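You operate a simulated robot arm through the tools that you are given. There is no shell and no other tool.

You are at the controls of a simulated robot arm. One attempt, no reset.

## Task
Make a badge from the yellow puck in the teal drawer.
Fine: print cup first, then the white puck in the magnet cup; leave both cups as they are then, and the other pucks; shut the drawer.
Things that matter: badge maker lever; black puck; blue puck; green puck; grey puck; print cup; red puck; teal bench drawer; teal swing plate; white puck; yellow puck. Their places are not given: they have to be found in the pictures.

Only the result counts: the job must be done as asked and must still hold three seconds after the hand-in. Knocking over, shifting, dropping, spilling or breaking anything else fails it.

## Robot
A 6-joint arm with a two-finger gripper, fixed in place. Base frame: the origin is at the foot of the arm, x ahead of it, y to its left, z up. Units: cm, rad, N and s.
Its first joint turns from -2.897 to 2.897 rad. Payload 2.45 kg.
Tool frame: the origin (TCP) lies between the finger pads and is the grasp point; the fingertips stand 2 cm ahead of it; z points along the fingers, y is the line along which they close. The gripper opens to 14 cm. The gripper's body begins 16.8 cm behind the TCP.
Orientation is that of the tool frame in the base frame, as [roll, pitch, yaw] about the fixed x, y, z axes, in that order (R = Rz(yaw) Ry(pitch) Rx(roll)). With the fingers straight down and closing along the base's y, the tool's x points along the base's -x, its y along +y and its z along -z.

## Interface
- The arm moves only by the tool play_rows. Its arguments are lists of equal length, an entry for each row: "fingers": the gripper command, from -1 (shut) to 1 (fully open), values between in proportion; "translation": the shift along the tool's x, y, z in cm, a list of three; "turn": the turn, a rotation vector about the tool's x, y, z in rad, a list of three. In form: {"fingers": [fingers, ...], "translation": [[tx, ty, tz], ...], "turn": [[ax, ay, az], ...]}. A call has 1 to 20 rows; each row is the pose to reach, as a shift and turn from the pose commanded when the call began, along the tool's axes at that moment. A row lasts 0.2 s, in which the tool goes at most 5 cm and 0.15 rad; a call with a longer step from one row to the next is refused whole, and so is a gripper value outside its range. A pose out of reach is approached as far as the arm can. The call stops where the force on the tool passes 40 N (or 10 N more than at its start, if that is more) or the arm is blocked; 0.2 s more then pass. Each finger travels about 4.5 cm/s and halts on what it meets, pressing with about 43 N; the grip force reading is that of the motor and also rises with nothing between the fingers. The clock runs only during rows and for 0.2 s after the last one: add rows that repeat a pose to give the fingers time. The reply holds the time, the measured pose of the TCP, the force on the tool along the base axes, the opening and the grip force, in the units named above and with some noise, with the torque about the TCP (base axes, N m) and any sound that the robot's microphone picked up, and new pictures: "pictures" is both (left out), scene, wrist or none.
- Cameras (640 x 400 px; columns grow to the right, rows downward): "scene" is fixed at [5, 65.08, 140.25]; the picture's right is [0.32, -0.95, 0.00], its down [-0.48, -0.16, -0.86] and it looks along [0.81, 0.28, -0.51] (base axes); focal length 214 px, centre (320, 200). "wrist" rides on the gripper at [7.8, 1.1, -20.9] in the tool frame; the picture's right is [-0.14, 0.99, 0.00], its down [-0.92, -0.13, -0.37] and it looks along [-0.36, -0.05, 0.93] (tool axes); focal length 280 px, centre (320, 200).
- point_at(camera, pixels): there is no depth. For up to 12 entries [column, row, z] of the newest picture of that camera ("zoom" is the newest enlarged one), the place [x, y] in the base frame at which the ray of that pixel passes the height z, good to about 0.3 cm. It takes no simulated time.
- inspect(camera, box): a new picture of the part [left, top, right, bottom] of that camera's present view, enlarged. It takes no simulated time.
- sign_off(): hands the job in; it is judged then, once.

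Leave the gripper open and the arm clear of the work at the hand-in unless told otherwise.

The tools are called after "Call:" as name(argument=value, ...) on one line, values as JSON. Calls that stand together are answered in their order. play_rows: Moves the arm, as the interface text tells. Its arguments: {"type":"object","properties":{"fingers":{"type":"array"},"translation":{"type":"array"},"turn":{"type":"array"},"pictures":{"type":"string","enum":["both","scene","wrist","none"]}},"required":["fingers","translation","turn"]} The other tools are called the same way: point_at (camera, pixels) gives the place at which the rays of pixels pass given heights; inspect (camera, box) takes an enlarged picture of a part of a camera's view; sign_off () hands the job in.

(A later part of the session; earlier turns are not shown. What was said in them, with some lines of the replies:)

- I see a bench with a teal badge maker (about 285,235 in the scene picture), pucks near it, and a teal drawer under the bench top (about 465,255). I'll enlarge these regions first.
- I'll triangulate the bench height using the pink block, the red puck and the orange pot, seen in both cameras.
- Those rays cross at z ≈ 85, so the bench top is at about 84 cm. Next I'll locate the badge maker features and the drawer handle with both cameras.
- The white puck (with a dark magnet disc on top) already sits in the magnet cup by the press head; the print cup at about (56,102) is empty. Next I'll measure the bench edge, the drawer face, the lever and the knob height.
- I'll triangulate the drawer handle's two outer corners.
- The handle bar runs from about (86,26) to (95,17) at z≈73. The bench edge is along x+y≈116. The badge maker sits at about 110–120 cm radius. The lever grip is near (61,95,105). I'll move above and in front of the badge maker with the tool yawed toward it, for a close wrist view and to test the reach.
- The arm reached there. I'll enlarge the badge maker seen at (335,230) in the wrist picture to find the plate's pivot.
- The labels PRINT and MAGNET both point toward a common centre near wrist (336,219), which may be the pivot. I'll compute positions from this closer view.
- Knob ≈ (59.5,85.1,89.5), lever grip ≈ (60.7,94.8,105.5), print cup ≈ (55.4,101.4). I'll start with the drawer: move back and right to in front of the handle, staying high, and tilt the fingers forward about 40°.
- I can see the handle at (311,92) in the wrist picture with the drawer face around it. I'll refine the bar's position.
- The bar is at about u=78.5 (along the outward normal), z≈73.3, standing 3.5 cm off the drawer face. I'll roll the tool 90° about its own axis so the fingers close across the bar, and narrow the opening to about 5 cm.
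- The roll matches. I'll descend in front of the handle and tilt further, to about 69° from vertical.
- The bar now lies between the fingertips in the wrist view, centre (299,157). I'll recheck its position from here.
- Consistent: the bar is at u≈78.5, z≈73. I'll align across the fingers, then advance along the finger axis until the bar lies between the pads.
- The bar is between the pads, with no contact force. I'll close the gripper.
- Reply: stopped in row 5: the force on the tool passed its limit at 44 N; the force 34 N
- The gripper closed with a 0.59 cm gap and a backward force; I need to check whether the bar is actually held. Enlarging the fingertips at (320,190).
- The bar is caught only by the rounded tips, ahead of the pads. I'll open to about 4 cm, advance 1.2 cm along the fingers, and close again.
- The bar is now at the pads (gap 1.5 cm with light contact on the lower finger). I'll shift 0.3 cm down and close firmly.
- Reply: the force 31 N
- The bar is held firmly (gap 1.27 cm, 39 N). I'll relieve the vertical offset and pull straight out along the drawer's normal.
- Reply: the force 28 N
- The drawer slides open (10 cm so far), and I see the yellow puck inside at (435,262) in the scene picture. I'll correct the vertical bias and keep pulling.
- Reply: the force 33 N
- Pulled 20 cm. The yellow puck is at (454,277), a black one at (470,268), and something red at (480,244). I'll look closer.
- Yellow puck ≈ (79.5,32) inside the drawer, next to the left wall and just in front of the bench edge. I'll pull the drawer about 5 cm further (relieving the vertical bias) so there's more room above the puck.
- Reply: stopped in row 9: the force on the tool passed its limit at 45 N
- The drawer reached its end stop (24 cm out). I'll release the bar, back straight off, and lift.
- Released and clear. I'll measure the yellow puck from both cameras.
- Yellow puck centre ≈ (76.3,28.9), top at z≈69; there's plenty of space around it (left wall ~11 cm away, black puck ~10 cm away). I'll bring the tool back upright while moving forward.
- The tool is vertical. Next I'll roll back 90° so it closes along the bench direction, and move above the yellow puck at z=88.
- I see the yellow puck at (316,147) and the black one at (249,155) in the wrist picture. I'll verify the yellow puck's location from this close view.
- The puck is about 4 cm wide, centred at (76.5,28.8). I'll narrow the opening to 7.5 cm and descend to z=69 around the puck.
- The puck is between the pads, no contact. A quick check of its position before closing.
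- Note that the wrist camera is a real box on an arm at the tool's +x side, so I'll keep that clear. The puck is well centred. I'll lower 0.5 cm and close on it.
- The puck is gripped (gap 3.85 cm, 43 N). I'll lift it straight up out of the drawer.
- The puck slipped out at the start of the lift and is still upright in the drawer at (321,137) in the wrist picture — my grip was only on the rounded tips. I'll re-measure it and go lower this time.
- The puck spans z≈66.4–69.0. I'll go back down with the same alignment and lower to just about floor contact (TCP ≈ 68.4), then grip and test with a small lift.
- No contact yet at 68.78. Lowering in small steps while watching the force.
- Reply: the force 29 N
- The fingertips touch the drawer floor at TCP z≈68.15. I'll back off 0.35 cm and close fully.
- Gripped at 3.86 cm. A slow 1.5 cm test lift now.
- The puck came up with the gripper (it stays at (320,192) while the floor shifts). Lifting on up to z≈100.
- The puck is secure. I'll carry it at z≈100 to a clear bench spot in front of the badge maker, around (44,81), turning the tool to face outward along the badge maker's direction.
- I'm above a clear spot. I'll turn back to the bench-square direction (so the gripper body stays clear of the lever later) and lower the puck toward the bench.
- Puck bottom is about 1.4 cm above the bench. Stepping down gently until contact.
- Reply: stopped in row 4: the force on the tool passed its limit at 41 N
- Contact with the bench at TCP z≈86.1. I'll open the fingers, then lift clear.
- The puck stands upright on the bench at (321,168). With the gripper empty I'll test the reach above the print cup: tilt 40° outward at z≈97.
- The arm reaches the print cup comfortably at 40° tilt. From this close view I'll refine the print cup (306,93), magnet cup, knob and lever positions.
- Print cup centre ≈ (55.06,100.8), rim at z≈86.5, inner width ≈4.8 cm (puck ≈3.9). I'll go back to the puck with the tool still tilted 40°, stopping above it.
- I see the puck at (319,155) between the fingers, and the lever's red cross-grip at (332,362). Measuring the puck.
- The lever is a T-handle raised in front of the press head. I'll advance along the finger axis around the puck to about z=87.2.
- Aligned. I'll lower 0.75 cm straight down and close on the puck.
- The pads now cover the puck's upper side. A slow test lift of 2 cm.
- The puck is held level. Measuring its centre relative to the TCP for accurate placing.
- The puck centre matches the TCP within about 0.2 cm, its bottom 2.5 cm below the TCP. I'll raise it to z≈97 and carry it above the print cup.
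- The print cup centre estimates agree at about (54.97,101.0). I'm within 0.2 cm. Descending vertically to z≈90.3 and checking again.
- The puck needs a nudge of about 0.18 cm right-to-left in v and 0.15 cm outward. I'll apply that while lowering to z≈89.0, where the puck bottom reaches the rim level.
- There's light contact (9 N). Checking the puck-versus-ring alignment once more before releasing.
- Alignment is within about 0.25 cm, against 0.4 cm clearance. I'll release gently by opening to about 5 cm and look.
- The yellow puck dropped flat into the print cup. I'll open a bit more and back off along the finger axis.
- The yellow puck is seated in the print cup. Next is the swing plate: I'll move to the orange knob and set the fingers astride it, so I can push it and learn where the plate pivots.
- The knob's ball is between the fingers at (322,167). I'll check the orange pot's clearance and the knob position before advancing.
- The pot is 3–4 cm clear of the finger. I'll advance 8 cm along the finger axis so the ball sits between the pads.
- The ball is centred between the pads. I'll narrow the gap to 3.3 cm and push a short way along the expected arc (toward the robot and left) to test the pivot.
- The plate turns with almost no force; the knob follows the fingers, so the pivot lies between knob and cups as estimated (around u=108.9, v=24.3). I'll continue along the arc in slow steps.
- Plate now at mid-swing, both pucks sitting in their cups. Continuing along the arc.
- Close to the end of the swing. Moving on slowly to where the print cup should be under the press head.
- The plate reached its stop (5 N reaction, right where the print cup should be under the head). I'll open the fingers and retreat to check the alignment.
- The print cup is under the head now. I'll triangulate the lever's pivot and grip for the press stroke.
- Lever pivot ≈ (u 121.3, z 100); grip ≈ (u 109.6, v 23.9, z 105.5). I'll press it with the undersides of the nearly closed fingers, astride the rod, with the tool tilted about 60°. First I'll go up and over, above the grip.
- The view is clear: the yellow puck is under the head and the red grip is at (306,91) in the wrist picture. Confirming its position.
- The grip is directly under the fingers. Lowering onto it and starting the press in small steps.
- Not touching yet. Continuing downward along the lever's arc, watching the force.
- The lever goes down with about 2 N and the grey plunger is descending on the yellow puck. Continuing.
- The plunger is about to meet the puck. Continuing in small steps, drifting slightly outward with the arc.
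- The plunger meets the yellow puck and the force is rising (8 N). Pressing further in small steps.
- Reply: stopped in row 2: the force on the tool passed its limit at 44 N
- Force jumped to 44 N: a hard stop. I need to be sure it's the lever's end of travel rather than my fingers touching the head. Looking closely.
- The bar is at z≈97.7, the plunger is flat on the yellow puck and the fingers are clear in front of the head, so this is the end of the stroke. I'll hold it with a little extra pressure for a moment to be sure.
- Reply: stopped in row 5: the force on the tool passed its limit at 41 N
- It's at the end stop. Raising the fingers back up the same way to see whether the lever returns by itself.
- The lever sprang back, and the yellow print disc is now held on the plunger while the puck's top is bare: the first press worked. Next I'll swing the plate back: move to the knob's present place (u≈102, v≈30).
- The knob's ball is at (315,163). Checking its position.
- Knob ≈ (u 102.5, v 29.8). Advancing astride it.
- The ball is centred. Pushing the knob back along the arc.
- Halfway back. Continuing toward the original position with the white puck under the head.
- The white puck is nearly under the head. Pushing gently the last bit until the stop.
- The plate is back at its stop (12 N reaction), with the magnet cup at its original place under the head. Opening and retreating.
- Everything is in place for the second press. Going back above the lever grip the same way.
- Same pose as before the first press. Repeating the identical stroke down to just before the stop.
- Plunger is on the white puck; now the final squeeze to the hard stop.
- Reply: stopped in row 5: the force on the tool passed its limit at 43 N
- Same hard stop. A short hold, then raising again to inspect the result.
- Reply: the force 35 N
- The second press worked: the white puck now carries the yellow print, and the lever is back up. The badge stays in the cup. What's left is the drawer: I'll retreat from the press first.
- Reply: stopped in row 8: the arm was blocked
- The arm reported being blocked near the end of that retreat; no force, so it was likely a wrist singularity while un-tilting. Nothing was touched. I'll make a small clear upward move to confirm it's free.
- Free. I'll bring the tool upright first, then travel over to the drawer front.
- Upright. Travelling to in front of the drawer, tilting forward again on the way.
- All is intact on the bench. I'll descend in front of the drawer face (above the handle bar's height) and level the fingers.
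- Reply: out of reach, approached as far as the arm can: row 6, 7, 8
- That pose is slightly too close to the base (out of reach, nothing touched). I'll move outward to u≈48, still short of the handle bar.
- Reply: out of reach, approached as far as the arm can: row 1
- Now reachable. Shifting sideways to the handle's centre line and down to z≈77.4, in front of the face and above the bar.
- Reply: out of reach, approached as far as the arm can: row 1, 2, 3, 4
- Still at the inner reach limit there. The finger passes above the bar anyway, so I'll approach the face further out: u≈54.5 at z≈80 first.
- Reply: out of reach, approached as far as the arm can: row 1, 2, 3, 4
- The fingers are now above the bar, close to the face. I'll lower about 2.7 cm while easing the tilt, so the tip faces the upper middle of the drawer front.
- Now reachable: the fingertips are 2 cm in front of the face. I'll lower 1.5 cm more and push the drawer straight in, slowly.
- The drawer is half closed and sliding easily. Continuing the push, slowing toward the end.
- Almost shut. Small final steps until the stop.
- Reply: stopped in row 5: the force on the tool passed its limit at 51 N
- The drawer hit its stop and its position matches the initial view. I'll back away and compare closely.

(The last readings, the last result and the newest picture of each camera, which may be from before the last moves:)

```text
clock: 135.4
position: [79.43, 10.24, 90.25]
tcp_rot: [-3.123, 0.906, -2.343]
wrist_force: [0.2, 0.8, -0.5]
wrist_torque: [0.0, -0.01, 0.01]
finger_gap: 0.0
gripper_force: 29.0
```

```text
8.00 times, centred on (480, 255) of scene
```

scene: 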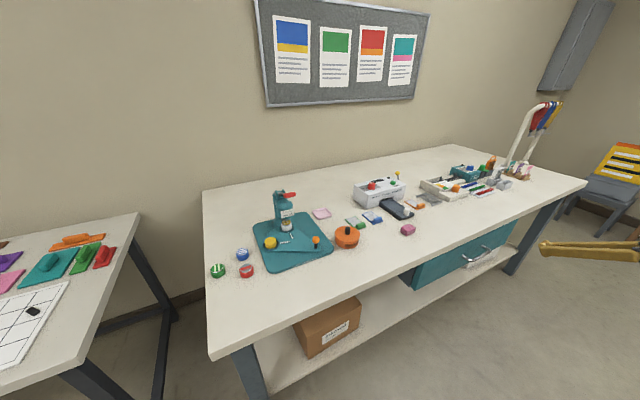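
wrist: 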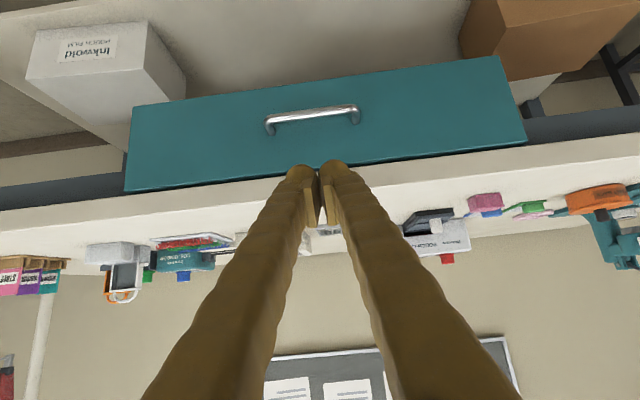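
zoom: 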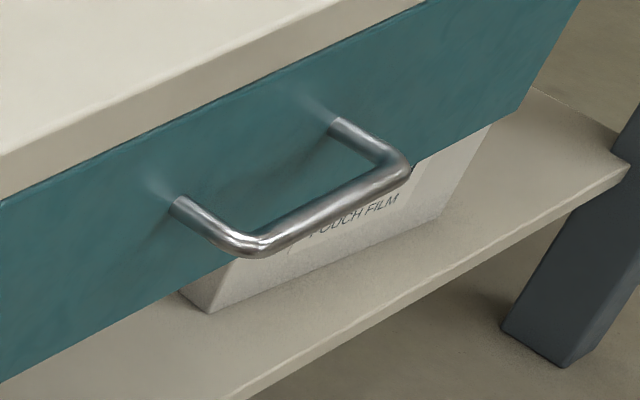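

The drawer looks identical to its initial closed state. I'll raise the arm clear, open the gripper, and do a last check of the badge maker.

Call:
play_rows(fingers=[-0.8, -0.5, -0.2, 0.1, 0.4, 0.7, 1, 1, 1], translation=[[-1.8, 0, -2.0], [-3.8, 0, -4.2], [-5.9, 0, -6.5], [-8, 0, -8.8], [-10.1, 0, -11.1], [-12.3, 0, -13.5], [-12.3, 0, -13.5], [-12.3, 0, -13.5], [-12.3, 0, -13.5]], turn=[[0, 0.08, 0], [0, 0.17, 0], [0, 0.26, 0], [0, 0.36, 0], [0, 0.46, 0], [0, 0.56, 0], [0, 0.6, 0], [0, 0.6, 0], [0, 0.6, 0]])

Call:
inspect(camera="scene", box=[200, 180, 360, 280])

Call:
inspect(camera="scene", box=[340, 150, 580, 300])

Call:
inspect(camera="scene", box=[262, 210, 312, 250])

```text
clock: 137.4
position: [77.2, 8.34, 108.21]
tcp_rot: [-3.131, 0.308, -2.356]
wrist_force: [0.8, -0.2, 0.1]
wrist_torque: [0.01, 0.04, 0.02]
finger_gap: 14.0
gripper_force: 0.1
```

scene: 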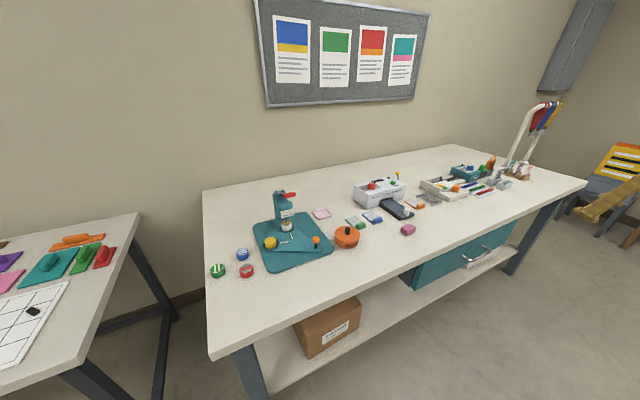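
wrist: 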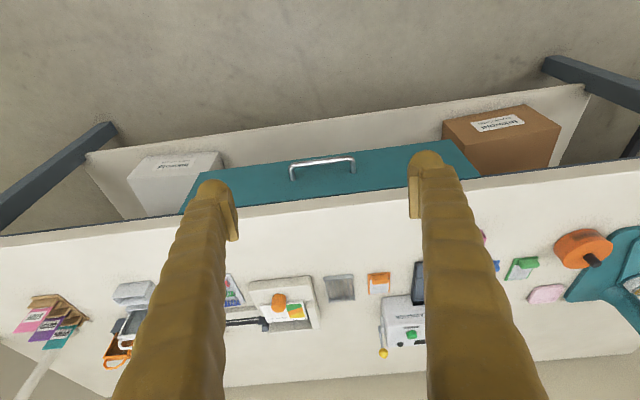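

```text
4.00 times, centred on (280, 230) of scene
```

zoom: 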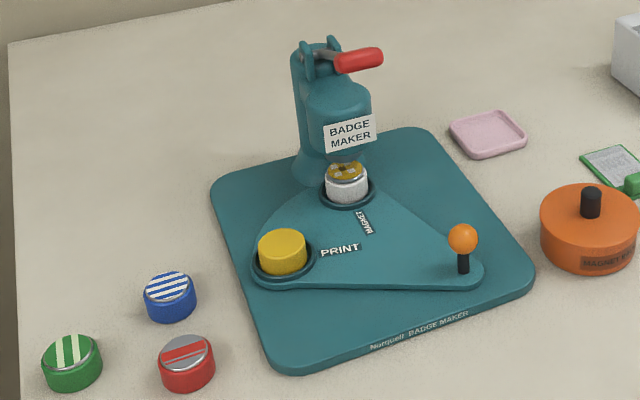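

```text
2.67 times, centred on (460, 225) of scene
```

zoom: 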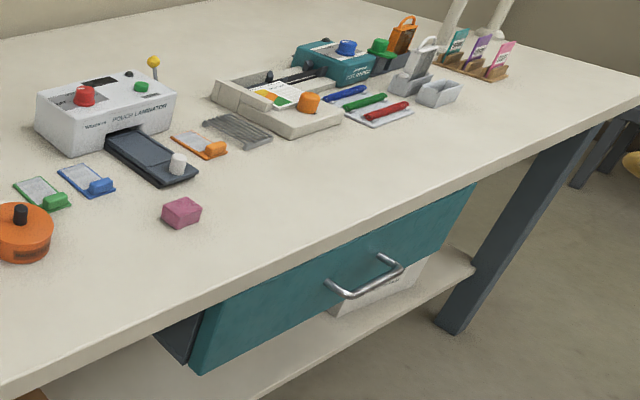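

```text
10.00 times, centred on (287, 230) of scene
```

zoom: 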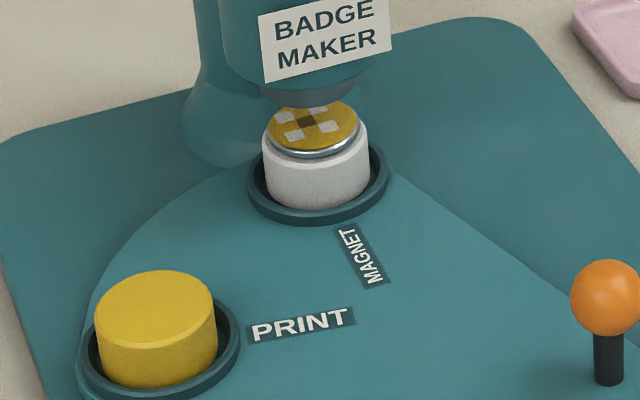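

Final check:
- **Badge:** the yellow print is pressed onto the white puck in the magnet cup, and the bare yellow puck sits in the print cup.
- **Lever and drawer:** the lever is up and the drawer is shut.
- **Other things:** the blue, green and red pucks and everything else on the bench are where they were. The black puck went back in with the drawer.
- **Grey puck:** I never saw it in any picture, so I can't confirm its place, but I didn't handle it.
- **Arm:** the gripper is open and clear.

Handing in.

Call:
sign_off()

```text
The job is handed in.
```

The badge is made. The yellow print is pressed onto the white puck, with the print cup pressed first and the magnet cup second. I've handed the job in and haven't had a verdict back.

- **Cups:** the finished badge is still in the magnet cup, and the bare yellow puck is still in the print cup.
- **Drawer:** it is shut and looks the same as it did at the start.
- **Other pucks:** blue, green and red are where they were. The black puck stayed in the drawer throughout. I never saw the grey puck in any picture, so I can't confirm where it is.
- **Yellow puck slip:** my first grip on it in the drawer slipped. It stayed upright on the drawer floor, and the second grip held.
- **Arm:** the gripper is open and clear of the bench.
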